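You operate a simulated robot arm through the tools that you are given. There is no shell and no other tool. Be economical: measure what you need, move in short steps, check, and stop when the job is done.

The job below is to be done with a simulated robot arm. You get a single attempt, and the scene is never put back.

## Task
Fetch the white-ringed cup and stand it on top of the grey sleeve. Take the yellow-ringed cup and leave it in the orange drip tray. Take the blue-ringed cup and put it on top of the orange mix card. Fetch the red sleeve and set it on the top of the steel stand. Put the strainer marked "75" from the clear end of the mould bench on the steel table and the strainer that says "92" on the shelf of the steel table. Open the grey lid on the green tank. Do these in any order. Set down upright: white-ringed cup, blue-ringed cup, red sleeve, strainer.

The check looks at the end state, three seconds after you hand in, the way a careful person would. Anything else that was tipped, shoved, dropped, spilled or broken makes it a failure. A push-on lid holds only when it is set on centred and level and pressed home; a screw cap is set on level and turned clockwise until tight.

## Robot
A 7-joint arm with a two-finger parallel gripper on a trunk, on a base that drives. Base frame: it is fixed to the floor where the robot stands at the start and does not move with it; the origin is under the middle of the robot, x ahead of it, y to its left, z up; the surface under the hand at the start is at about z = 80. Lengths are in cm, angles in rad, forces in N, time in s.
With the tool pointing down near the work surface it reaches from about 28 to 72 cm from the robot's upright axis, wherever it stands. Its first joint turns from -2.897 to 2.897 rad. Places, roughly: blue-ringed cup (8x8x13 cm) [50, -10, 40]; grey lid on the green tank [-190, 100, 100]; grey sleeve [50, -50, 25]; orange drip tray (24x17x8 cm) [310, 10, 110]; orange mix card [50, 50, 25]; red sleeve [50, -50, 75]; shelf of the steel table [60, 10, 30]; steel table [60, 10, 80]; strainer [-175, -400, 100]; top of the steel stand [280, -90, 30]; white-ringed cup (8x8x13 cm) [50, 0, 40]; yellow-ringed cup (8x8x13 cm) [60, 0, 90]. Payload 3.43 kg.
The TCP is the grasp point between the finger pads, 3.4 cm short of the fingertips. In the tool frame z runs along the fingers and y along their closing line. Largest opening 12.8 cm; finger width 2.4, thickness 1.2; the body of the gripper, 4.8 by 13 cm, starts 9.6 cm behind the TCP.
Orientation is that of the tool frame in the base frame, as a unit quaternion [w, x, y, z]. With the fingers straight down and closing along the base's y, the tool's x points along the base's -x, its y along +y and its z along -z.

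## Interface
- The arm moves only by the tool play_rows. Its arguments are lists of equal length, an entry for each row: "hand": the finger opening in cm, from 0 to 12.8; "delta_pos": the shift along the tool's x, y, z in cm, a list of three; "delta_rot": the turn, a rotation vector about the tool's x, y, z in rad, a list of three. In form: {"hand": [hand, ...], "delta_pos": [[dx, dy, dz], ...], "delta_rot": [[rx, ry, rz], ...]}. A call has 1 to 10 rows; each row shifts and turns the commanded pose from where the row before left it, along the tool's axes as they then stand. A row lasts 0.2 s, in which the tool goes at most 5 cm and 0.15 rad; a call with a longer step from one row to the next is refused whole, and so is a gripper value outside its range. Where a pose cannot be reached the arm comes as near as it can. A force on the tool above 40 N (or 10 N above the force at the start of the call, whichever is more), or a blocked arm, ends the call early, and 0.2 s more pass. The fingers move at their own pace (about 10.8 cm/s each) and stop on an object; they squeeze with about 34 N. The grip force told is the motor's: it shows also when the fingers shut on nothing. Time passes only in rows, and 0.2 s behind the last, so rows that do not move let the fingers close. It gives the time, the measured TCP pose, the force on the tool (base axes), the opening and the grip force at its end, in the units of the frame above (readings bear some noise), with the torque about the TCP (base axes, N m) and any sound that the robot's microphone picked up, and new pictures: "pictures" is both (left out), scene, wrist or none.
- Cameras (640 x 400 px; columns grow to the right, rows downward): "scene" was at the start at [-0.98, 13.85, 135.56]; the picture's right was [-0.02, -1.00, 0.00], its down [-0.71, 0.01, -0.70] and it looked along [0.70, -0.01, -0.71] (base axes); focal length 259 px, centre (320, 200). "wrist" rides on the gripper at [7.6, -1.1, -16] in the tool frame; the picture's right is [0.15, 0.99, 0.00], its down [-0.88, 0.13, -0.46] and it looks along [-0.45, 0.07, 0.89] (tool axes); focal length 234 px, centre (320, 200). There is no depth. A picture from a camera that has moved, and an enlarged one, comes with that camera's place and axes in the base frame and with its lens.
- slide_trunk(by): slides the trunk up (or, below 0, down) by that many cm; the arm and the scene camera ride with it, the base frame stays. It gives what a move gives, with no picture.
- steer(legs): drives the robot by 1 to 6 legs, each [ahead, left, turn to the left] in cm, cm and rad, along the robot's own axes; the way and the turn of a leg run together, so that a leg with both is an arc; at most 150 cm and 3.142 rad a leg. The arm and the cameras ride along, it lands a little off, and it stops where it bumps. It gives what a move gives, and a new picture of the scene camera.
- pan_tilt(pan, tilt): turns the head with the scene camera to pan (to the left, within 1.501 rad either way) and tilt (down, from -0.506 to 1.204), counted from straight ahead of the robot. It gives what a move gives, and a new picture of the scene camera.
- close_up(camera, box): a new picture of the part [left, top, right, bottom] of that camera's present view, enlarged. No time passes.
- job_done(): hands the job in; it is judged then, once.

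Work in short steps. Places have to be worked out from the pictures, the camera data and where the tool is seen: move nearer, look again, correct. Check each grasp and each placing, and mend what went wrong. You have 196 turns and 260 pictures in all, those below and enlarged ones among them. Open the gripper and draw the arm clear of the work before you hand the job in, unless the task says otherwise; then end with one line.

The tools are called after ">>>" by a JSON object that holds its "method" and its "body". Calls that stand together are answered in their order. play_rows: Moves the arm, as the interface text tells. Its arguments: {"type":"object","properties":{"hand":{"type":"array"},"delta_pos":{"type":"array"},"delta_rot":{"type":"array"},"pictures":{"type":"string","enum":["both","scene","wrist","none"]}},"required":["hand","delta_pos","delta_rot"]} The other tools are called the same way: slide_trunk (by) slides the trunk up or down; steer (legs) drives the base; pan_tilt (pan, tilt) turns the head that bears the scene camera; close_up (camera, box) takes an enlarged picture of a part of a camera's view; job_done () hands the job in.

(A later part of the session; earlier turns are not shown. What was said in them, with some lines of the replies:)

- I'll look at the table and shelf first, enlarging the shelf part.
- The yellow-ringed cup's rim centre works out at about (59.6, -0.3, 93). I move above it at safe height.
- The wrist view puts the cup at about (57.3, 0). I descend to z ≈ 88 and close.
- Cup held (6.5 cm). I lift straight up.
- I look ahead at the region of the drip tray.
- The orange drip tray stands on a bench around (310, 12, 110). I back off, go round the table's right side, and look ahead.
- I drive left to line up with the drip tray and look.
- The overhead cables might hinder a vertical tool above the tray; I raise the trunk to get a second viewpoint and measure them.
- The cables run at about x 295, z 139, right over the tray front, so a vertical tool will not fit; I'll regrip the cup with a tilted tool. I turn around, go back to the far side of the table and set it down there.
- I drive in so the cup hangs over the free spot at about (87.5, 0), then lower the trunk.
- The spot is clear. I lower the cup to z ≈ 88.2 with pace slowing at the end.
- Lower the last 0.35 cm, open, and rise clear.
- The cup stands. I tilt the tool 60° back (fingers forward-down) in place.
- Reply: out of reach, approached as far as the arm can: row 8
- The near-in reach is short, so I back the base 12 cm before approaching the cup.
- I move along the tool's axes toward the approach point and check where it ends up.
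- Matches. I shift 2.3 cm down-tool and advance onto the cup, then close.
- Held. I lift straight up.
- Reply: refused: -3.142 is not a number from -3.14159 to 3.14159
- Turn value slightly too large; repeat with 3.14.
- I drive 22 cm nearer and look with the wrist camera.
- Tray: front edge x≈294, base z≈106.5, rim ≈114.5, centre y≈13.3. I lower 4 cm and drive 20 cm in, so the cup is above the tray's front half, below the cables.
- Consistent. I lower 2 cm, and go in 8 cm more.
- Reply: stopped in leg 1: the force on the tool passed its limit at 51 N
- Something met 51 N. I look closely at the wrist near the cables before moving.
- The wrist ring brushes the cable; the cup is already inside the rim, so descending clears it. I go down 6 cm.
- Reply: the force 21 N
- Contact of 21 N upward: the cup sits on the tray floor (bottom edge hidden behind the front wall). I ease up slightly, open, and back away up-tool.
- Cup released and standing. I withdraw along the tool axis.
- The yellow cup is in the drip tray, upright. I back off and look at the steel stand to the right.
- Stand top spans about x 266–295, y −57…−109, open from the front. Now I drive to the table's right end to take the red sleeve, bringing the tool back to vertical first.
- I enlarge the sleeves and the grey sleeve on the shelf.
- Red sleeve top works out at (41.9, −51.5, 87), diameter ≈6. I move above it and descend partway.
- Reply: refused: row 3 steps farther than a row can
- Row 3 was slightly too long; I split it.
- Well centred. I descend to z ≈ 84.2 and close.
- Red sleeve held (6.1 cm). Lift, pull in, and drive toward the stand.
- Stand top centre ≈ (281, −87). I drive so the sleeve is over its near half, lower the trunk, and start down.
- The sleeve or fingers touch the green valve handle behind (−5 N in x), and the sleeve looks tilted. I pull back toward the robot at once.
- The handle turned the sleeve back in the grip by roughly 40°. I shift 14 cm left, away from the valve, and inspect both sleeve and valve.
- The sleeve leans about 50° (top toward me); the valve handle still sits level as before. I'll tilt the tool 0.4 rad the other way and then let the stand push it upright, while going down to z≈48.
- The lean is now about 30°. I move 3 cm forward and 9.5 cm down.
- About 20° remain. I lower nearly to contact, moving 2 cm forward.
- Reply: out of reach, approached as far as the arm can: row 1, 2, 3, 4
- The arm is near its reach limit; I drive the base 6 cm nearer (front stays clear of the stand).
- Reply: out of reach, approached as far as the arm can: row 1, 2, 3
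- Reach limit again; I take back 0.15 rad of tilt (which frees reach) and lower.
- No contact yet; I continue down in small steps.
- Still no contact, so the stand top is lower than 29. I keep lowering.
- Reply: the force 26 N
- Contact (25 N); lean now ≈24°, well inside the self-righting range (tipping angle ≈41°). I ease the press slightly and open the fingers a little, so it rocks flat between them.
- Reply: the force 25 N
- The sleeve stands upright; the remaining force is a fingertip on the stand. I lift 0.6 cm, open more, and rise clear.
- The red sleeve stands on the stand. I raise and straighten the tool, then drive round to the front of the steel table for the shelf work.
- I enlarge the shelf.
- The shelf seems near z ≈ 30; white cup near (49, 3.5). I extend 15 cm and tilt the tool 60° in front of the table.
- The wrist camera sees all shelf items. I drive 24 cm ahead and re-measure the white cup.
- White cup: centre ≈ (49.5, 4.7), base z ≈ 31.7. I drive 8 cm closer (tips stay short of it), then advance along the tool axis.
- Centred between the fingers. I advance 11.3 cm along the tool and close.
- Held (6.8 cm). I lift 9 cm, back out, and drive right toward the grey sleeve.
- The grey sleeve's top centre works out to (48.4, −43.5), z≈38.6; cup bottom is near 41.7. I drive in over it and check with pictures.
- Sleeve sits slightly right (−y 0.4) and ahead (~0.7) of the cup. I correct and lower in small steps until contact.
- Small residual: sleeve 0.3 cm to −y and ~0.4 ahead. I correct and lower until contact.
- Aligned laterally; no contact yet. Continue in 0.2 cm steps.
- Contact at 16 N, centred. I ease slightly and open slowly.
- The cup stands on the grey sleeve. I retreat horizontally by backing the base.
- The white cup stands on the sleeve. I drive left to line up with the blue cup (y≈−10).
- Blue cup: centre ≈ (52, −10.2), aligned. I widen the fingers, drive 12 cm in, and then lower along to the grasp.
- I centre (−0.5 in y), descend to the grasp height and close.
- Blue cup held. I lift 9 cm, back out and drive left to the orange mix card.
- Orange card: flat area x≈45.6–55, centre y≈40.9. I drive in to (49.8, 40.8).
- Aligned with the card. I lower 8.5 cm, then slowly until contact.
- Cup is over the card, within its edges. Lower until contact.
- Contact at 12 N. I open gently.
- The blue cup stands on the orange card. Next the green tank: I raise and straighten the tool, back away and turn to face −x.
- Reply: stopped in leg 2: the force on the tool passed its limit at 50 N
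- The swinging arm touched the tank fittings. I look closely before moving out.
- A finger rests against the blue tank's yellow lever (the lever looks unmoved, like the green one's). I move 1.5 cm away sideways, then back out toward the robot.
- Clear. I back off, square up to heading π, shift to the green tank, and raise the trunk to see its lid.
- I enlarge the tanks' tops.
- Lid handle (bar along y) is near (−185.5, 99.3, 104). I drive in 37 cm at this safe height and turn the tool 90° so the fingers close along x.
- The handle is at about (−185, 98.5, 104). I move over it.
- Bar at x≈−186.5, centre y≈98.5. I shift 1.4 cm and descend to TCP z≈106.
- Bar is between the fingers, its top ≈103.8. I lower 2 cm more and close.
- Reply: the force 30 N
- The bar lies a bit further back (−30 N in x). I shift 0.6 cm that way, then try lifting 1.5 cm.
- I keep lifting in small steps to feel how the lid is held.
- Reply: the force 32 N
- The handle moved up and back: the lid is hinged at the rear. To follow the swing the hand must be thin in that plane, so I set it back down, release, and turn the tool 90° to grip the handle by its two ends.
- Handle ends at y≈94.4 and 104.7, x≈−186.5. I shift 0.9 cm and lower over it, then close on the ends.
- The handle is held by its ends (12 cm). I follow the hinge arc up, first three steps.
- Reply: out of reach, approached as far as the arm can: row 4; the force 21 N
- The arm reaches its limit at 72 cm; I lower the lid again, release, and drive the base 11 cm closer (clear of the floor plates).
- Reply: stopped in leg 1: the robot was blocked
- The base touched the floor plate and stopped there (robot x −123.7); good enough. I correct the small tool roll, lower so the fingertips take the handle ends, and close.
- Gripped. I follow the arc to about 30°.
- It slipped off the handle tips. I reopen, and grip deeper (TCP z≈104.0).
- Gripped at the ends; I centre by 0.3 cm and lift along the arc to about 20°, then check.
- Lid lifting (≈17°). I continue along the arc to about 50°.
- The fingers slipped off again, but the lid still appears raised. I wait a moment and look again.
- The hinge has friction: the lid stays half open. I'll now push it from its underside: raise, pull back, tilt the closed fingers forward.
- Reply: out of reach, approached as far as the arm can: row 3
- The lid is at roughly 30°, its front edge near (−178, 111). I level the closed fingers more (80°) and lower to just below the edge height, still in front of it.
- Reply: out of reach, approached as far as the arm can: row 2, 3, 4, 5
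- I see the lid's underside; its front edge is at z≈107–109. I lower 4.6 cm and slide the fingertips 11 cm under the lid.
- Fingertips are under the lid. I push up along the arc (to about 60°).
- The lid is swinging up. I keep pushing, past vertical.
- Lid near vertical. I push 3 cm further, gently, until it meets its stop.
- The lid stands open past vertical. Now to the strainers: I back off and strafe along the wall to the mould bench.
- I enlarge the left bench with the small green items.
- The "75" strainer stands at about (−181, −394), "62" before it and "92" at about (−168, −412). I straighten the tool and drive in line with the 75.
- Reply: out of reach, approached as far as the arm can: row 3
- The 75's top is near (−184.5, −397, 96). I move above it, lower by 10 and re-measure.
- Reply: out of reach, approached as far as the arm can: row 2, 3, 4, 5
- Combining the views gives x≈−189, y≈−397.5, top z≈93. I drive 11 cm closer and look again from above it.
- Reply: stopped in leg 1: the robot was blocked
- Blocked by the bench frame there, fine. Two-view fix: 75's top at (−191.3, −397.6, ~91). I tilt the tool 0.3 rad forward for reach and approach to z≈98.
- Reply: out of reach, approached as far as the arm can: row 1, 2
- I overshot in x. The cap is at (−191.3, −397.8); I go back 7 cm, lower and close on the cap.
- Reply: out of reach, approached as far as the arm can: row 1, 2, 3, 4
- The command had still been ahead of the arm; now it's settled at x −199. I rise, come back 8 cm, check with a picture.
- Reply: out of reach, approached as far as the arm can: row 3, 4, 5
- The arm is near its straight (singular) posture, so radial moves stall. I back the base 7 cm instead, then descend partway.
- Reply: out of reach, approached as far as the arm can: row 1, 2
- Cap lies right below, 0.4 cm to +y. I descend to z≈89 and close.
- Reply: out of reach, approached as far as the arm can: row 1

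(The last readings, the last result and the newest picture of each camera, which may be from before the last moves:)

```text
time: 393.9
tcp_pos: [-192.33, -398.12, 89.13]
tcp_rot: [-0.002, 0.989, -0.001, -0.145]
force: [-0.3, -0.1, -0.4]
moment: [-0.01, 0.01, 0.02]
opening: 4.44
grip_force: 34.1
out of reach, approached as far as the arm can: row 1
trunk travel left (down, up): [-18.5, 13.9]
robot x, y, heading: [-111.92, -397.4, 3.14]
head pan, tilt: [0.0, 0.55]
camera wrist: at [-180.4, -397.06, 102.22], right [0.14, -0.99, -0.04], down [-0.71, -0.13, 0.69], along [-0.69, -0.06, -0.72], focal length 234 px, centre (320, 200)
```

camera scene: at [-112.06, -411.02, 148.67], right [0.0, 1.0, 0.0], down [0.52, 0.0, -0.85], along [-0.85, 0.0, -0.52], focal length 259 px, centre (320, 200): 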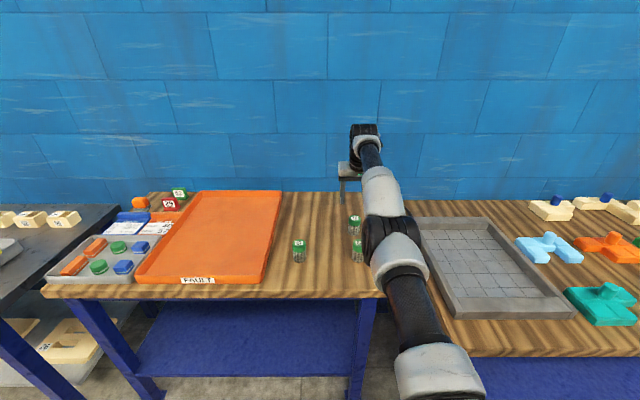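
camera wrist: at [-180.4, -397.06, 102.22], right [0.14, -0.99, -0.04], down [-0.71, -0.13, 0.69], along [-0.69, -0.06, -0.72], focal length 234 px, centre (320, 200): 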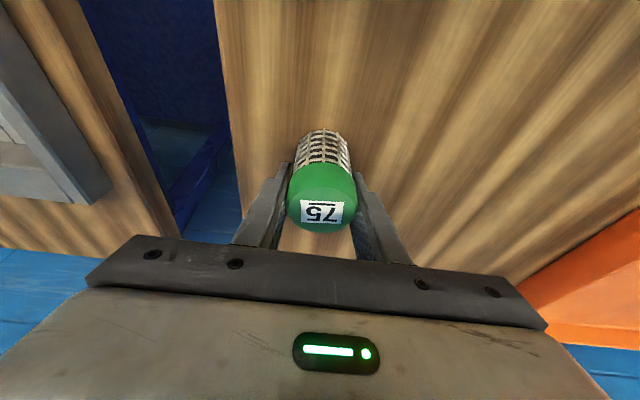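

The 75 strainer is held. I lift with the trunk and back away.

>>> {"method": "slide_trunk", "body": {"by": 13}}

>>> {"method": "steer", "body": {"legs": [[-50, 0, 0], [0, 0, -1.571], [140, 0, 0], [100, 0, 0], [0, -100, 0]]}}

>>> {"method": "pan_tilt", "body": {"pan": 0.0, "tilt": 0.6}}

```text
time: 395.5
tcp_pos: [-192.28, -398.13, 102.03]
tcp_rot: [0.0, 0.989, -0.001, -0.145]
force: [0.6, 0.2, -0.6]
moment: [0.0, 0.02, 0.01]
opening: 4.41
grip_force: 34.2
trunk travel left (down, up): [-31.5, 0.9]
robot x, y, heading: [-112.02, -396.95, 3.142]
head pan, tilt: [0.0, 0.55]
```

```text
time: 423.1
tcp_pos: [33.84, -77.7, 102.09]
tcp_rot: [-0.103, 0.7, -0.699, -0.102]
force: [0.8, -0.6, -0.5]
moment: [0.0, 0.01, -0.01]
opening: 4.42
grip_force: 34.2
trunk travel left (down, up): [-31.5, 0.9]
robot x, y, heading: [35.64, -157.66, 1.574]
head pan, tilt: [0.0, 0.55]
camera scene: at [21.3, -158.12, 161.67], right [1.0, 0.0, 0.0], down [0.0, -0.52, -0.85], along [0.0, 0.85, -0.52], focal length 259 px, centre (320, 200)
```

scene: 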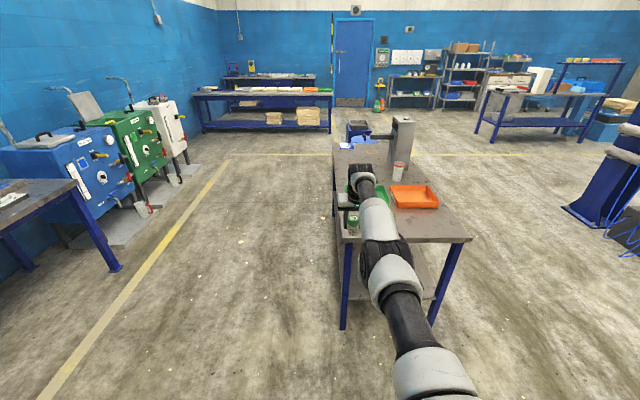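

```text
time: 423.7
tcp_pos: [33.78, -77.65, 102.01]
tcp_rot: [-0.103, 0.7, -0.699, -0.103]
force: [0.1, -0.2, -0.9]
moment: [-0.02, 0.02, 0.0]
opening: 4.4
grip_force: 33.3
trunk travel left (down, up): [-31.5, 0.9]
robot x, y, heading: [35.34, -157.85, 1.572]
head pan, tilt: [0.0, 0.6]
camera scene: at [21.3, -158.26, 161.22], right [1.0, 0.0, 0.0], down [0.0, -0.56, -0.83], along [0.0, 0.83, -0.56], focal length 259 px, centre (320, 200)
```

scene: 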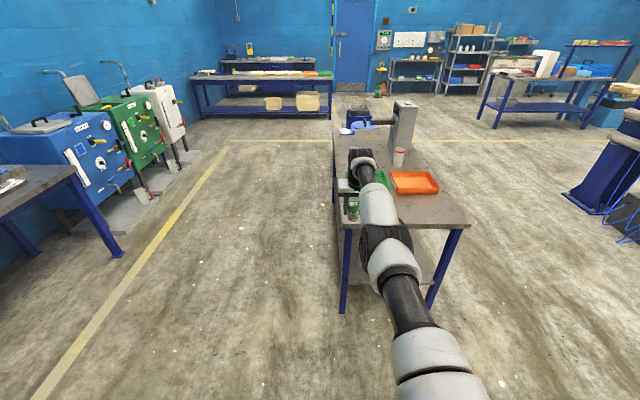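

The lid in the distance is still open. I drive so the strainer is over the free spot near (41.5, −50.5).

>>> {"method": "steer", "body": {"legs": [[27, -7.6, 0]]}}

>>> {"method": "slide_trunk", "body": {"by": -13}}

>>> {"method": "close_up", "body": {"camera": "wrist", "box": [0, 0, 640, 400]}}

```text
time: 425.7
tcp_pos: [41.69, -50.82, 102.12]
tcp_rot: [0.102, -0.7, 0.7, 0.102]
force: [-0.1, 0.1, -1.2]
moment: [-0.02, 0.03, -0.01]
opening: 4.42
grip_force: 33.7
trunk travel left (down, up): [-31.5, 0.9]
robot x, y, heading: [42.64, -131.16, 1.577]
head pan, tilt: [0.0, 0.6]
camera scene: at [28.9, -131.26, 161.22], right [1.0, 0.0, 0.0], down [0.0, -0.57, -0.82], along [0.0, 0.82, -0.57], focal length 259 px, centre (320, 200)
```

scene: 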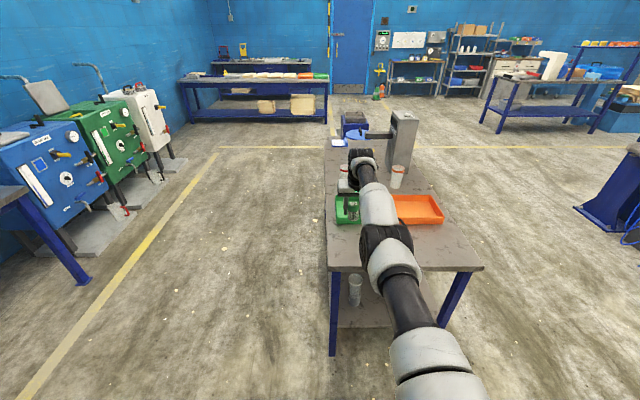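

```text
time: 427.2
tcp_pos: [41.8, -50.73, 89.16]
tcp_rot: [0.104, -0.699, 0.7, 0.102]
force: [-0.1, 0.1, -0.5]
moment: [-0.01, -0.01, 0.0]
opening: 4.41
grip_force: 33.6
trunk travel left (down, up): [-18.5, 13.9]
robot x, y, heading: [42.85, -131.32, 1.575]
head pan, tilt: [0.0, 0.6]
```

```text
1.00 times, centred on (320, 200) of wrist (not enlarged: the box is as wide or as high as the picture)
camera zoom: at [42.85, -62.7, 102.24], right [-0.99, -0.14, -0.04], down [-0.13, 0.71, 0.69], along [-0.07, 0.69, -0.72], focal length 234 px, centre (320, 200)
```

zoom: 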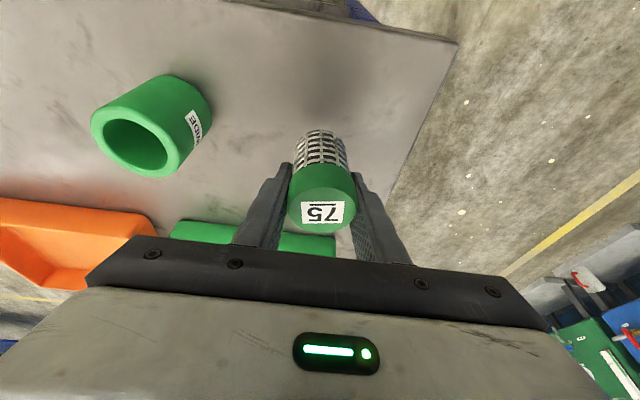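

The spot is clear. I lower by the trunk, finishing in small steps.

>>> {"method": "slide_trunk", "body": {"by": -3.6}}

>>> {"method": "slide_trunk", "body": {"by": -0.4}}

>>> {"method": "slide_trunk", "body": {"by": -0.3}}

```text
time: 428.0
tcp_pos: [41.68, -50.81, 85.57]
tcp_rot: [0.103, -0.699, 0.7, 0.101]
force: [0.2, 1.6, -1.0]
moment: [0.01, -0.03, 0.0]
opening: 4.42
grip_force: 34.4
trunk travel left (down, up): [-14.9, 17.5]
robot x, y, heading: [43.12, -131.24, 1.57]
head pan, tilt: [0.0, 0.6]
```

```text
time: 428.6
tcp_pos: [41.82, -50.75, 85.08]
tcp_rot: [-0.103, 0.7, -0.699, -0.102]
force: [0.2, 0.1, 0.5]
moment: [0.01, 0.03, -0.01]
opening: 4.45
grip_force: 34.2
trunk travel left (down, up): [-14.5, 17.9]
robot x, y, heading: [43.16, -131.05, 1.57]
head pan, tilt: [0.0, 0.6]
```

```text
time: 429.1
tcp_pos: [41.71, -50.68, 84.8]
tcp_rot: [0.104, -0.699, 0.7, 0.102]
force: [-0.1, 0.0, -0.4]
moment: [0.0, -0.01, 0.01]
opening: 4.42
grip_force: 34.6
trunk travel left (down, up): [-14.2, 18.2]
robot x, y, heading: [42.82, -130.83, 1.573]
head pan, tilt: [0.0, 0.6]
```

No contact yet; continue.

>>> {"method": "slide_trunk", "body": {"by": -0.3}}

>>> {"method": "slide_trunk", "body": {"by": -0.3}}

>>> {"method": "close_up", "body": {"camera": "wrist", "box": [200, 80, 440, 230]}}

```text
time: 429.6
tcp_pos: [41.73, -50.78, 84.47]
tcp_rot: [-0.102, 0.7, -0.699, -0.102]
force: [-0.2, 0.0, -1.0]
moment: [0.01, 0.01, -0.02]
opening: 4.45
grip_force: 34.3
trunk travel left (down, up): [-13.9, 18.5]
robot x, y, heading: [42.88, -130.95, 1.567]
head pan, tilt: [0.0, 0.6]
```

```text
time: 430.1
tcp_pos: [41.61, -50.78, 84.28]
tcp_rot: [0.103, -0.699, 0.7, 0.102]
force: [0.0, 0.1, -0.4]
moment: [0.01, 0.0, 0.01]
opening: 4.42
grip_force: 33.9
trunk travel left (down, up): [-13.6, 18.8]
robot x, y, heading: [42.87, -131.02, 1.568]
head pan, tilt: [0.0, 0.6]
```

```text
2.67 times, centred on (320, 155) of wrist
camera zoom: at [42.85, -62.69, 97.33], right [-0.99, -0.14, -0.04], down [-0.13, 0.71, 0.69], along [-0.07, 0.69, -0.72], focal length 624 px, centre (320, 320)
```

zoom: 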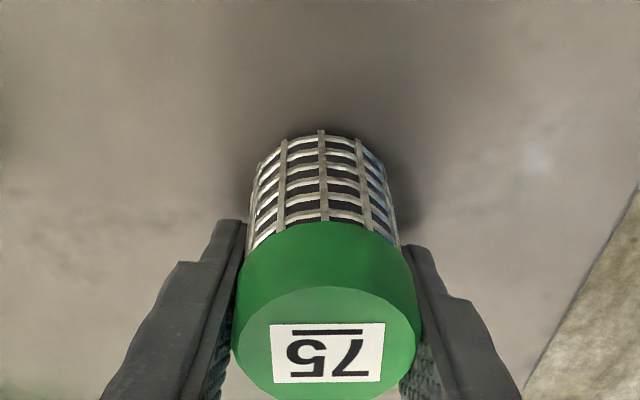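

The contact shadow is close; two more small steps.

>>> {"method": "slide_trunk", "body": {"by": -0.25}}

>>> {"method": "slide_trunk", "body": {"by": -0.25}}

```text
time: 430.6
tcp_pos: [41.64, -50.81, 84.13]
tcp_rot: [0.105, -0.699, 0.7, 0.104]
force: [-0.5, -2.3, 9.1]
moment: [-0.2, 0.14, 0.02]
opening: 4.43
grip_force: 34.0
trunk travel left (down, up): [-13.4, 19.1]
robot x, y, heading: [43.18, -131.03, 1.571]
head pan, tilt: [0.0, 0.6]
```

```text
time: 431.2
tcp_pos: [41.82, -50.77, 84.11]
tcp_rot: [0.106, -0.699, 0.699, 0.104]
force: [0.7, -2.0, 20.1]
moment: [-0.35, 0.26, 0.03]
opening: 4.44
grip_force: 34.0
trunk travel left (down, up): [-13.1, 19.3]
robot x, y, heading: [42.94, -130.95, 1.569]
head pan, tilt: [0.0, 0.6]
```

Contact on the table. I ease, open the fingers, and raise the trunk.

>>> {"method": "slide_trunk", "body": {"by": 0.3}}

>>> {"method": "play_rows", "body": {"hand": [5, 6, 7, 7.5], "delta_pos": [[0, 0, 0], [0, 0, 0], [0, 0, 0], [0, 0, 0]], "delta_rot": [[0, 0, 0], [0, 0, 0], [0, 0, 0], [0, 0, 0]], "pictures": "none"}}

>>> {"method": "slide_trunk", "body": {"by": 14}}

>>> {"method": "close_up", "body": {"camera": "wrist", "box": [0, 0, 640, 400]}}

```text
time: 431.7
tcp_pos: [41.8, -50.79, 84.11]
tcp_rot: [0.105, -0.699, 0.699, 0.103]
force: [3.3, 4.7, 15.8]
moment: [-0.01, 0.15, -0.04]
opening: 4.41
grip_force: 34.2
trunk travel left (down, up): [-13.4, 19.0]
robot x, y, heading: [43.04, -131.29, 1.567]
head pan, tilt: [0.0, 0.6]
```

```text
time: 432.7
tcp_pos: [41.78, -50.85, 84.0]
tcp_rot: [-0.103, 0.7, -0.7, -0.102]
force: [-0.4, 0.2, 0.3]
moment: [-0.02, 0.02, 0.03]
opening: 7.5
grip_force: 0.1
trunk travel left (down, up): [-13.4, 19.0]
robot x, y, heading: [42.85, -131.36, 1.568]
head pan, tilt: [0.0, 0.6]
```

```text
time: 434.4
tcp_pos: [41.62, -50.77, 97.98]
tcp_rot: [0.104, -0.7, 0.7, 0.102]
force: [0.1, -0.7, -0.2]
moment: [0.0, 0.0, 0.01]
opening: 7.49
grip_force: 0.0
trunk travel left (down, up): [-27.4, 5.0]
robot x, y, heading: [42.67, -131.37, 1.571]
head pan, tilt: [0.0, 0.6]
```

```text
1.00 times, centred on (320, 200) of wrist (not enlarged: the box is as wide or as high as the picture)
camera zoom: at [42.85, -62.69, 111.11], right [-0.99, -0.14, -0.04], down [-0.13, 0.71, 0.69], along [-0.07, 0.69, -0.72], focal length 234 px, centre (320, 200)
```

zoom: 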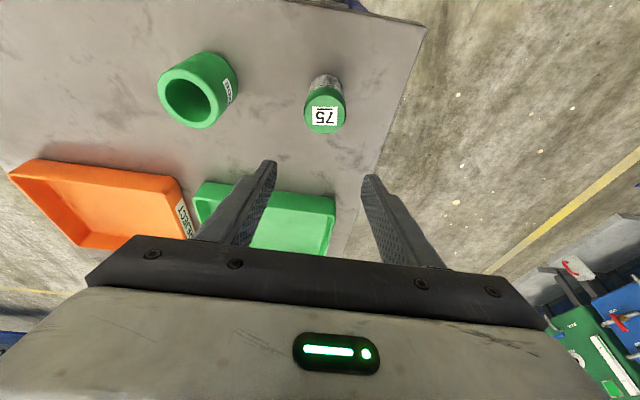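

The 75 strainer stands on the table. I drive back to the mould bench for the 92.

>>> {"method": "steer", "body": {"legs": [[-30, 0, 0], [0, 105, 0], [-150, 0, 0], [-90, 0, 0], [0, 0, 1.571], [0, 15, 0]]}}

>>> {"method": "play_rows", "body": {"hand": [6.5, 6.5, 6.5, 6.5, 6.5, 6.5, 6.5, 6.5], "delta_pos": [[0, 0, 0], [0, 0, 0], [0, 0, 0], [0, 0, 0], [2.57, 0, -3.06], [2.57, 0, -3.06], [2.57, 0, -3.06], [2.57, 0, -3.06]], "delta_rot": [[0, -0.145, 0], [0, -0.145, 0], [0, -0.145, 0], [0, -0.145, 0], [0, 0, 0], [0, 0, 0], [0, 0, 0], [0, 0, 0]], "pictures": "none"}}

```text
time: 463.3
tcp_pos: [-140.42, -417.7, 98.03]
tcp_rot: [-0.001, 0.989, 0.0, -0.146]
force: [0.0, 0.1, 0.0]
moment: [0.0, 0.02, 0.0]
opening: 7.5
grip_force: 0.0
trunk travel left (down, up): [-27.4, 5.0]
robot x, y, heading: [-60.34, -416.42, 3.147]
head pan, tilt: [0.0, 0.6]
camera scene: at [-60.11, -430.3, 157.12], right [0.0, 1.0, 0.0], down [0.56, 0.0, -0.83], along [-0.83, 0.0, -0.56], focal length 259 px, centre (320, 200)
```

scene: 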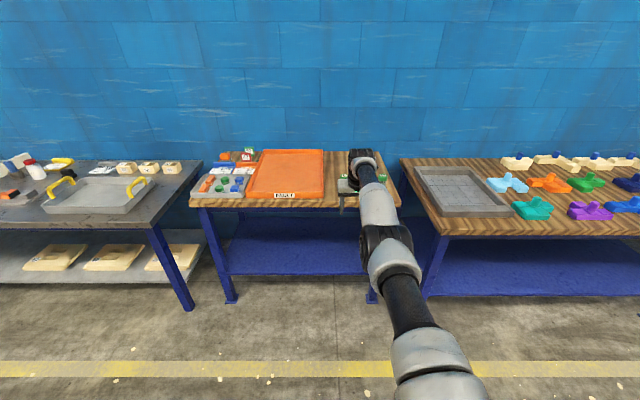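

```text
time: 465.1
tcp_pos: [-136.15, -417.85, 97.97]
tcp_rot: [0.0, 0.905, 0.0, -0.425]
force: [-0.1, -0.9, 0.2]
moment: [0.02, -0.01, 0.0]
opening: 6.5
grip_force: 0.1
out of reach, approached as far as the arm can: row 1, 2, 3, 4, 5
trunk travel left (down, up): [-27.4, 5.0]
robot x, y, heading: [-60.23, -416.24, 3.138]
head pan, tilt: [0.0, 0.6]
```

I retract another 12 cm, lower the trunk to grasp height, and drive in for a look.

>>> {"method": "play_rows", "body": {"hand": [6.5, 6.5, 6.5], "delta_pos": [[2.57, 0, -3.06], [2.57, 0, -3.06], [2.57, 0, -3.06]], "delta_rot": [[0, 0, 0], [0, 0, 0], [0, 0, 0]], "pictures": "none"}}

>>> {"method": "slide_trunk", "body": {"by": -5}}

>>> {"method": "steer", "body": {"legs": [[34, 0, 0.003]]}}

>>> {"method": "close_up", "body": {"camera": "wrist", "box": [0, 0, 640, 400]}}

```text
time: 465.9
tcp_pos: [-124.08, -417.92, 97.65]
tcp_rot: [-0.001, 0.906, 0.0, -0.422]
force: [0.1, -0.6, 0.6]
moment: [-0.01, 0.03, -0.02]
opening: 6.49
grip_force: 0.0
trunk travel left (down, up): [-27.4, 5.0]
robot x, y, heading: [-60.28, -416.13, 3.141]
head pan, tilt: [0.0, 0.6]
```

```text
time: 466.8
tcp_pos: [-124.18, -417.79, 92.56]
tcp_rot: [-0.001, 0.906, -0.001, -0.422]
force: [0.0, 0.3, -1.0]
moment: [-0.01, 0.0, 0.0]
opening: 6.52
grip_force: 0.0
trunk travel left (down, up): [-22.4, 10.0]
robot x, y, heading: [-60.45, -416.37, 3.141]
head pan, tilt: [0.0, 0.6]
```

```text
time: 469.0
tcp_pos: [-158.0, -418.26, 92.57]
tcp_rot: [0.0, 0.906, 0.003, -0.423]
force: [-0.1, 0.1, -0.1]
moment: [-0.01, 0.0, -0.02]
opening: 6.5
grip_force: 0.1
trunk travel left (down, up): [-22.4, 10.0]
robot x, y, heading: [-93.71, -416.18, -3.137]
head pan, tilt: [0.0, 0.6]
camera scene: at [-93.83, -430.39, 152.12], right [-0.01, 1.0, 0.0], down [0.56, 0.0, -0.83], along [-0.83, 0.0, -0.56], focal length 259 px, centre (320, 200)
```

scene: 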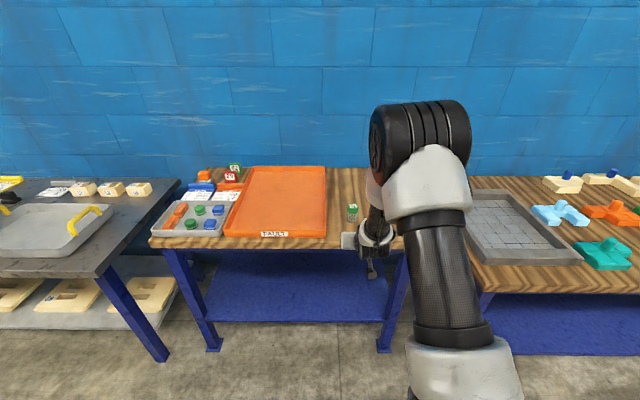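

```text
1.00 times, centred on (320, 200) of wrist (not enlarged: the box is as wide or as high as the picture)
camera zoom: at [-140.83, -417.1, 96.98], right [0.1, -0.99, -0.11], down [-0.22, -0.13, 0.97], along [-0.97, -0.07, -0.23], focal length 234 px, centre (320, 200)
```

zoom: 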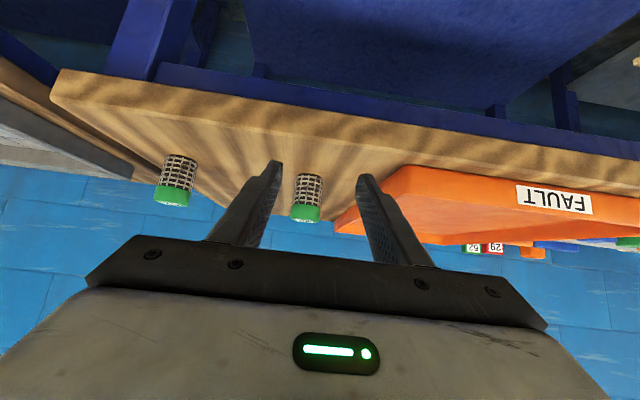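

The middle one is the 92 (bottom ≈ z 85, at (−177, −417.5)). I shift 0.7 cm, lower 3 cm and drive 19 cm ahead so the fingers straddle it.

>>> {"method": "play_rows", "body": {"hand": [7, 7, 7], "delta_pos": [[1.2, -0.35, 1.0], [1.1, -0.35, 0.9], [0, 0, 0]], "delta_rot": [[0, 0, 0], [0, 0, 0], [0, 0, 0]], "pictures": "none"}}

>>> {"method": "steer", "body": {"legs": [[12, 0, 0]]}}

>>> {"method": "close_up", "body": {"camera": "wrist", "box": [0, 0, 640, 400]}}

```text
time: 469.8
tcp_pos: [-158.1, -417.51, 89.45]
tcp_rot: [0.001, 0.906, 0.003, -0.422]
force: [-0.5, -0.7, -0.3]
moment: [0.01, 0.01, 0.03]
opening: 7.0
grip_force: 0.1
trunk travel left (down, up): [-22.4, 10.0]
robot x, y, heading: [-94.06, -416.42, -3.136]
head pan, tilt: [0.0, 0.6]
```

```text
time: 471.1
tcp_pos: [-169.94, -417.42, 89.54]
tcp_rot: [0.0, 0.907, 0.002, -0.422]
force: [0.6, 0.1, 0.8]
moment: [0.06, -0.01, -0.01]
opening: 7.0
grip_force: 0.0
trunk travel left (down, up): [-22.4, 10.0]
robot x, y, heading: [-105.78, -416.46, -3.138]
head pan, tilt: [0.0, 0.6]
camera scene: at [-105.82, -430.46, 152.12], right [0.0, 1.0, 0.0], down [0.56, 0.0, -0.83], along [-0.83, 0.0, -0.56], focal length 259 px, centre (320, 200)
```

scene: 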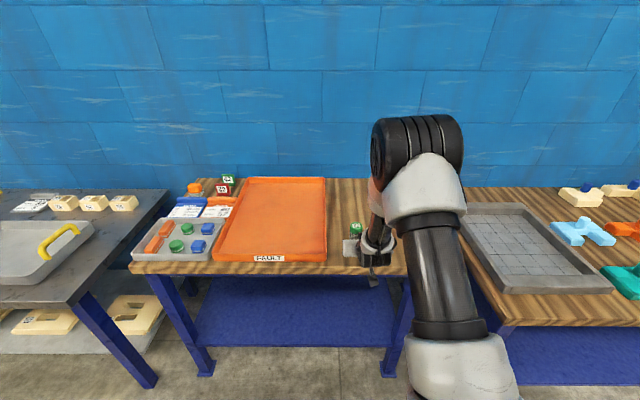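

```text
1.00 times, centred on (320, 200) of wrist (not enlarged: the box is as wide or as high as the picture)
camera zoom: at [-152.79, -416.4, 94.04], right [0.1, -0.99, -0.11], down [-0.22, -0.13, 0.97], along [-0.97, -0.07, -0.23], focal length 234 px, centre (320, 200)
```

zoom: 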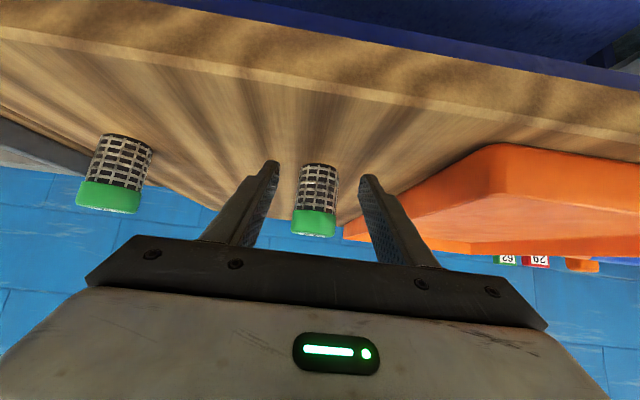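

Nearly aligned; I advance 7.3 cm with a 0.35 cm correction, then close.

>>> {"method": "play_rows", "body": {"hand": [7, 7, 7, 3, 2, 2, 2], "delta_pos": [[-1.55, 0.35, 1.87], [-1.55, 0, 1.87], [-1.55, 0, 1.87], [0, 0, 0], [0, 0, 0], [0, 0, 0], [0, 0, 0]], "delta_rot": [[0, 0, 0], [0, 0, 0], [0, 0, 0], [0, 0, 0], [0, 0, 0], [0, 0, 0], [0, 0, 0]], "pictures": "wrist"}}

```text
time: 472.7
tcp_pos: [-177.16, -417.95, 89.37]
tcp_rot: [0.001, 0.906, 0.003, -0.422]
force: [0.0, -0.2, -0.3]
moment: [0.02, 0.03, 0.0]
opening: 4.48
grip_force: 34.0
trunk travel left (down, up): [-22.4, 10.0]
robot x, y, heading: [-105.97, -416.36, -3.136]
head pan, tilt: [0.0, 0.6]
camera wrist: at [-160.05, -416.82, 93.95], right [0.1, -0.99, -0.11], down [-0.22, -0.13, 0.97], along [-0.97, -0.07, -0.23], focal length 234 px, centre (320, 200)
```

wrist: 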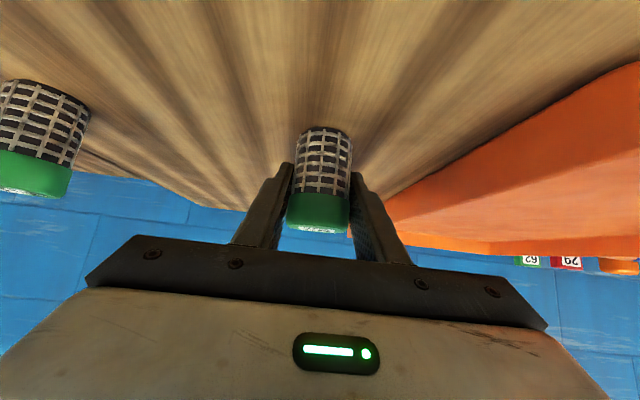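

The 92 strainer is held. I lift with the trunk, back off, and drive to the front of the steel table.

>>> {"method": "slide_trunk", "body": {"by": 9.5}}

>>> {"method": "steer", "body": {"legs": [[-46, 0, 0], [0, 0, -1.573], [150, 0, 0], [150, 0, 0], [105, 0, 0], [0, 0, -1.571]]}}

```text
time: 474.0
tcp_pos: [-177.09, -417.92, 98.96]
tcp_rot: [0.0, 0.906, 0.003, -0.423]
force: [0.0, -0.2, -2.0]
moment: [0.01, 0.02, 0.0]
opening: 4.5
grip_force: 34.1
trunk travel left (down, up): [-31.9, 0.5]
robot x, y, heading: [-105.79, -416.25, -3.142]
head pan, tilt: [0.0, 0.6]
```

```text
time: 503.6
tcp_pos: [11.17, -11.96, 98.91]
tcp_rot: [0.422, 0.002, 0.907, -0.002]
force: [-0.8, -0.1, -1.2]
moment: [0.0, 0.0, 0.02]
opening: 4.46
grip_force: 33.8
trunk travel left (down, up): [-31.9, 0.5]
robot x, y, heading: [-59.59, -12.77, -0.006]
head pan, tilt: [0.0, 0.6]
camera scene: at [-60.07, 1.3, 161.62], right [-0.01, -1.0, 0.0], down [-0.56, 0.0, -0.83], along [0.83, -0.01, -0.56], focal length 259 px, centre (320, 200)
```

scene: 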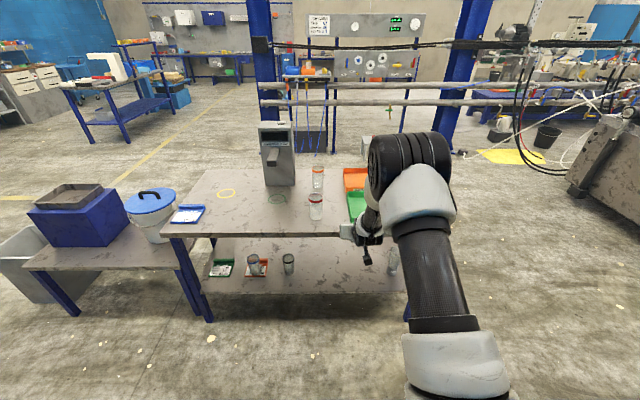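

Aligned with a free shelf spot. I lower the trunk, then the arm, in front of the table.

>>> {"method": "slide_trunk", "body": {"by": -31.5}}

>>> {"method": "play_rows", "body": {"hand": [2, 2, 2, 2, 2, 2], "delta_pos": [[3.87, 0, 1.92], [3.87, 0, 1.92], [3.87, 0, 1.92], [3.87, 0, 1.92], [3.87, 0, 1.92], [0, 0, 0]], "delta_rot": [[0, 0, 0], [0, 0, 0], [0, 0, 0], [0, 0, 0], [0, 0, 0], [0, 0, 0]], "pictures": "wrist"}}

```text
time: 506.7
tcp_pos: [11.31, -11.84, 67.49]
tcp_rot: [0.423, 0.003, 0.906, -0.002]
force: [-0.1, -0.2, -0.7]
moment: [-0.01, -0.01, 0.02]
opening: 4.43
grip_force: 33.6
trunk travel left (down, up): [-0.4, 32.0]
robot x, y, heading: [-60.11, -12.32, -0.006]
head pan, tilt: [0.0, 0.6]
```

```text
time: 508.1
tcp_pos: [6.09, -11.78, 46.41]
tcp_rot: [0.423, 0.002, 0.906, -0.001]
force: [0.3, -1.2, 0.5]
moment: [0.05, 0.04, 0.03]
opening: 4.44
grip_force: 34.3
trunk travel left (down, up): [-0.4, 32.0]
robot x, y, heading: [-60.24, -12.62, -0.007]
head pan, tilt: [0.0, 0.6]
camera wrist: at [-10.89, -12.9, 50.95], right [-0.09, 0.99, -0.11], down [0.22, 0.13, 0.97], along [0.97, 0.06, -0.23], focal length 234 px, centre (320, 200)
```

wrist: 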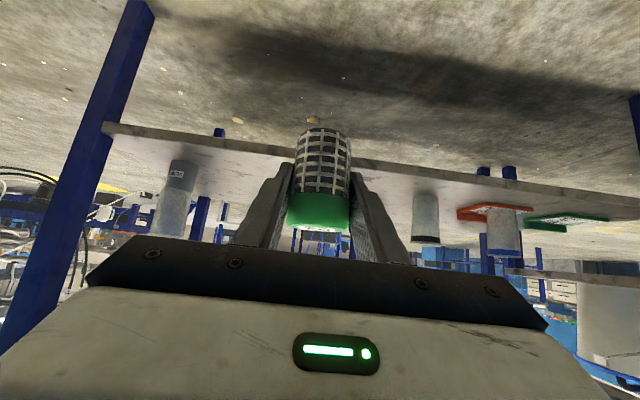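

The way under the table is free. I lower 5 cm more and drive 40 cm in.

>>> {"method": "play_rows", "body": {"hand": [2, 2, 2], "delta_pos": [[1.92, 0, 1.6], [1.92, 0, 1.6], [0, 0, 0]], "delta_rot": [[0, 0, 0], [0, 0, 0], [0, 0, 0]], "pictures": "none"}}

>>> {"method": "steer", "body": {"legs": [[40, 1, 0.006]]}}

>>> {"method": "close_up", "body": {"camera": "wrist", "box": [0, 0, 640, 400]}}

```text
time: 508.9
tcp_pos: [6.24, -11.85, 41.42]
tcp_rot: [0.423, 0.002, 0.906, -0.002]
force: [-0.9, 1.0, -1.5]
moment: [0.01, 0.0, 0.0]
opening: 4.43
grip_force: 33.7
trunk travel left (down, up): [-0.4, 32.0]
robot x, y, heading: [-60.0, -12.7, -0.006]
head pan, tilt: [0.0, 0.6]
```

```text
time: 511.4
tcp_pos: [46.1, -10.77, 41.44]
tcp_rot: [0.422, 0.001, 0.906, -0.001]
force: [0.3, 0.0, -0.8]
moment: [0.01, 0.0, 0.0]
opening: 4.44
grip_force: 34.3
trunk travel left (down, up): [-0.4, 32.0]
robot x, y, heading: [-19.7, -12.08, 0.002]
head pan, tilt: [0.0, 0.6]
camera scene: at [-20.16, 2.14, 130.12], right [0.0, -1.0, 0.0], down [-0.56, 0.0, -0.83], along [0.83, 0.0, -0.56], focal length 259 px, centre (320, 200)
```

scene: 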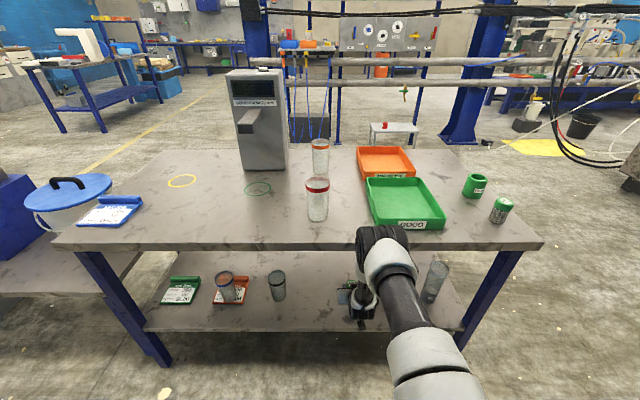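

```text
1.00 times, centred on (320, 200) of wrist (not enlarged: the box is as wide or as high as the picture)
camera zoom: at [29.08, -11.88, 45.96], right [-0.09, 0.99, -0.11], down [0.22, 0.13, 0.97], along [0.97, 0.06, -0.23], focal length 234 px, centre (320, 200)
```

zoom: 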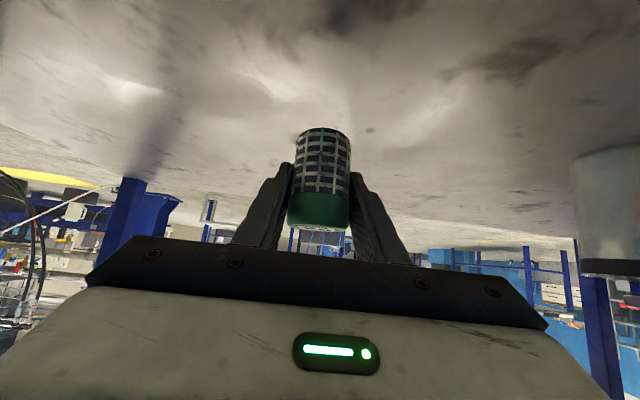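

Spot is clear. I lower 4.8 cm, then in small steps to contact.

>>> {"method": "play_rows", "body": {"hand": [2, 2, 2, 2, 2], "delta_pos": [[1.54, 0, 1.28], [1.54, 0, 1.28], [0.46, 0, 0.38], [0.15, 0, 0.13], [0, 0, 0]], "delta_rot": [[0, 0, 0], [0, 0, 0], [0, 0, 0], [0, 0, 0], [0, 0, 0]], "pictures": "none"}}

>>> {"method": "play_rows", "body": {"hand": [2, 2, 2, 2], "delta_pos": [[0.15, 0, 0.13], [0.15, 0, 0.13], [0.12, 0, 0.1], [0, 0, 0]], "delta_rot": [[0, 0, 0], [0, 0, 0], [0, 0, 0], [0, 0, 0]], "pictures": "none"}}

```text
time: 512.6
tcp_pos: [46.28, -10.83, 37.03]
tcp_rot: [0.426, 0.001, 0.905, -0.001]
force: [-2.8, -2.8, 22.3]
moment: [0.27, 0.27, 0.03]
opening: 4.45
grip_force: 33.8
trunk travel left (down, up): [-0.4, 32.0]
robot x, y, heading: [-20.07, -11.79, -0.001]
head pan, tilt: [0.0, 0.6]
```

```text
time: 513.6
tcp_pos: [46.35, -10.91, 36.59]
tcp_rot: [0.427, 0.001, 0.904, -0.002]
force: [3.8, -7.9, 29.1]
moment: [0.0, -0.07, -0.09]
opening: 4.44
grip_force: 34.2
trunk travel left (down, up): [-0.4, 32.0]
robot x, y, heading: [-19.85, -12.5, -0.003]
head pan, tilt: [0.0, 0.6]
```

In contact (29 N). I ease 0.4 cm up, open gently and look.

>>> {"method": "play_rows", "body": {"hand": [2, 2, 4.8, 5.5, 6.5, 7], "delta_pos": [[-0.2, 0, -0.16], [-0.15, 0, -0.12], [0, 0, 0], [0, 0, 0], [0, 0, 0], [0, 0, 0]], "delta_rot": [[0, 0, 0], [0, 0, 0], [0, 0, 0], [0, 0, 0], [0, 0, 0], [0, 0, 0]], "pictures": "wrist"}}

```text
time: 515.0
tcp_pos: [46.13, -10.73, 36.47]
tcp_rot: [0.422, 0.0, 0.907, -0.001]
force: [0.0, -0.2, 0.4]
moment: [0.02, 0.0, -0.01]
opening: 6.99
grip_force: 0.1
trunk travel left (down, up): [-0.4, 32.0]
robot x, y, heading: [-19.93, -11.93, 0.001]
head pan, tilt: [0.0, 0.6]
camera wrist: at [29.05, -11.89, 41.04], right [-0.09, 0.99, -0.11], down [0.22, 0.13, 0.97], along [0.97, 0.06, -0.23], focal length 234 px, centre (320, 200)
```

wrist: 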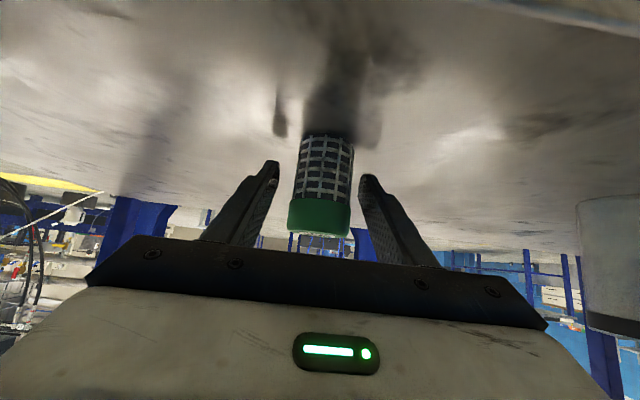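

Standing upright. I back straight out and verify.

>>> {"method": "steer", "body": {"legs": [[-30, 0, 0]]}}

>>> {"method": "close_up", "body": {"camera": "wrist", "box": [0, 0, 640, 400]}}

>>> {"method": "close_up", "body": {"camera": "scene", "box": [80, 120, 520, 340]}}

```text
time: 517.1
tcp_pos: [16.42, -10.67, 36.63]
tcp_rot: [0.424, 0.001, 0.906, -0.001]
force: [0.0, 0.6, -0.2]
moment: [-0.02, -0.01, -0.02]
opening: 7.02
grip_force: 0.0
trunk travel left (down, up): [-0.4, 32.0]
robot x, y, heading: [-49.56, -11.5, -0.0]
head pan, tilt: [0.0, 0.6]
camera scene: at [-49.88, 2.2, 130.12], right [0.0, -1.0, 0.0], down [-0.56, 0.0, -0.83], along [0.83, 0.0, -0.56], focal length 259 px, centre (320, 200)
```

scene: 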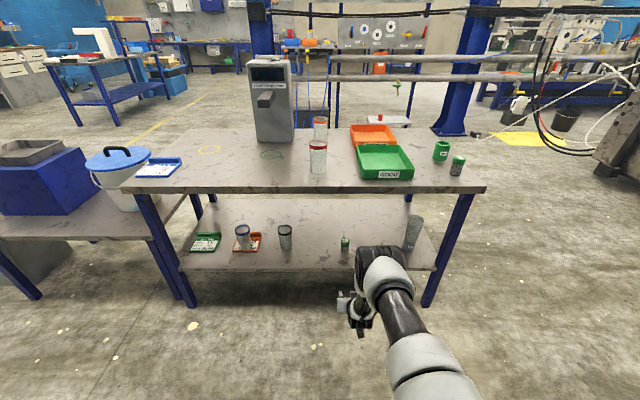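

```text
1.00 times, centred on (320, 200) of wrist (not enlarged: the box is as wide or as high as the picture)
camera zoom: at [-0.64, -11.82, 41.05], right [-0.09, 0.99, -0.11], down [0.22, 0.13, 0.97], along [0.97, 0.07, -0.23], focal length 234 px, centre (320, 200)
```

zoom: 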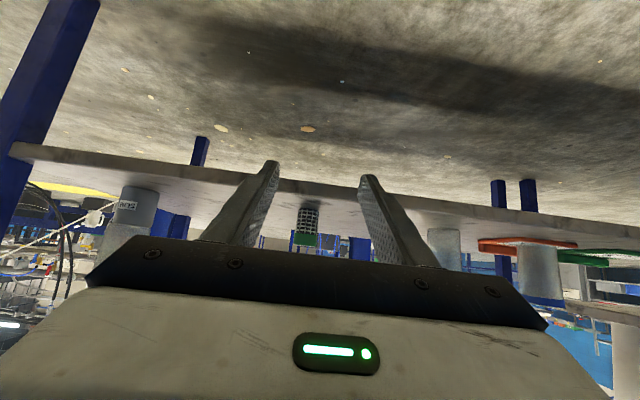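

```text
1.45 times, centred on (300, 230) of scene
camera zoom: at [-49.88, 2.2, 130.12], right [0.0, -1.0, 0.0], down [-0.56, 0.0, -0.83], along [0.83, 0.0, -0.56], focal length 376 px, centre (349, 156)
```

zoom: 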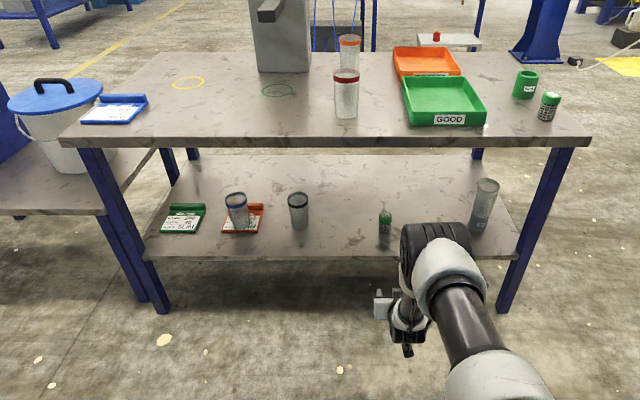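

Everything here stands as it should. One last look at the drip tray and stand in the distance.

>>> {"method": "close_up", "body": {"camera": "scene", "box": [270, 20, 430, 130]}}

```text
3.64 times, centred on (350, 75) of scene
camera zoom: at [-49.88, 2.2, 130.12], right [0.0, -1.0, 0.0], down [-0.56, 0.0, -0.83], along [0.83, 0.0, -0.56], focal length 941 px, centre (211, 654)
```

zoom: 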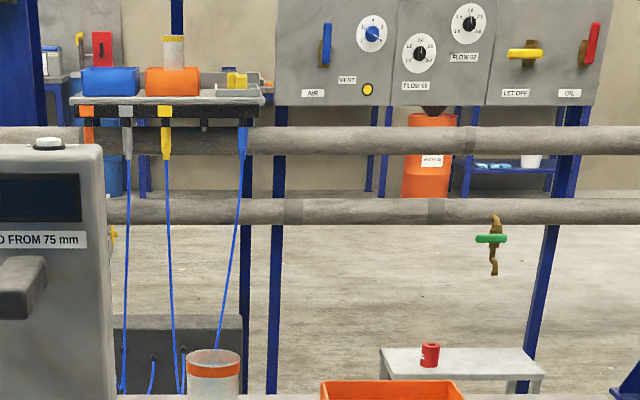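

The yellow cup stands in the drip tray and the red sleeve on the stand. The gripper is open and the arm is clear, so I hand in.

>>> {"method": "job_done", "body": {}}

```text
The job is handed in.
```

I did all seven parts of the task and handed the job in; the last pictures showed every item in place, standing upright, and the grey lid standing open past vertical. On the way the arm brushed the cables over the drip tray, the green valve handle by the stand and the blue tank's yellow lever, and the base nudged the tank's floor plate and the mould bench frame. None of these looked moved in the pictures.
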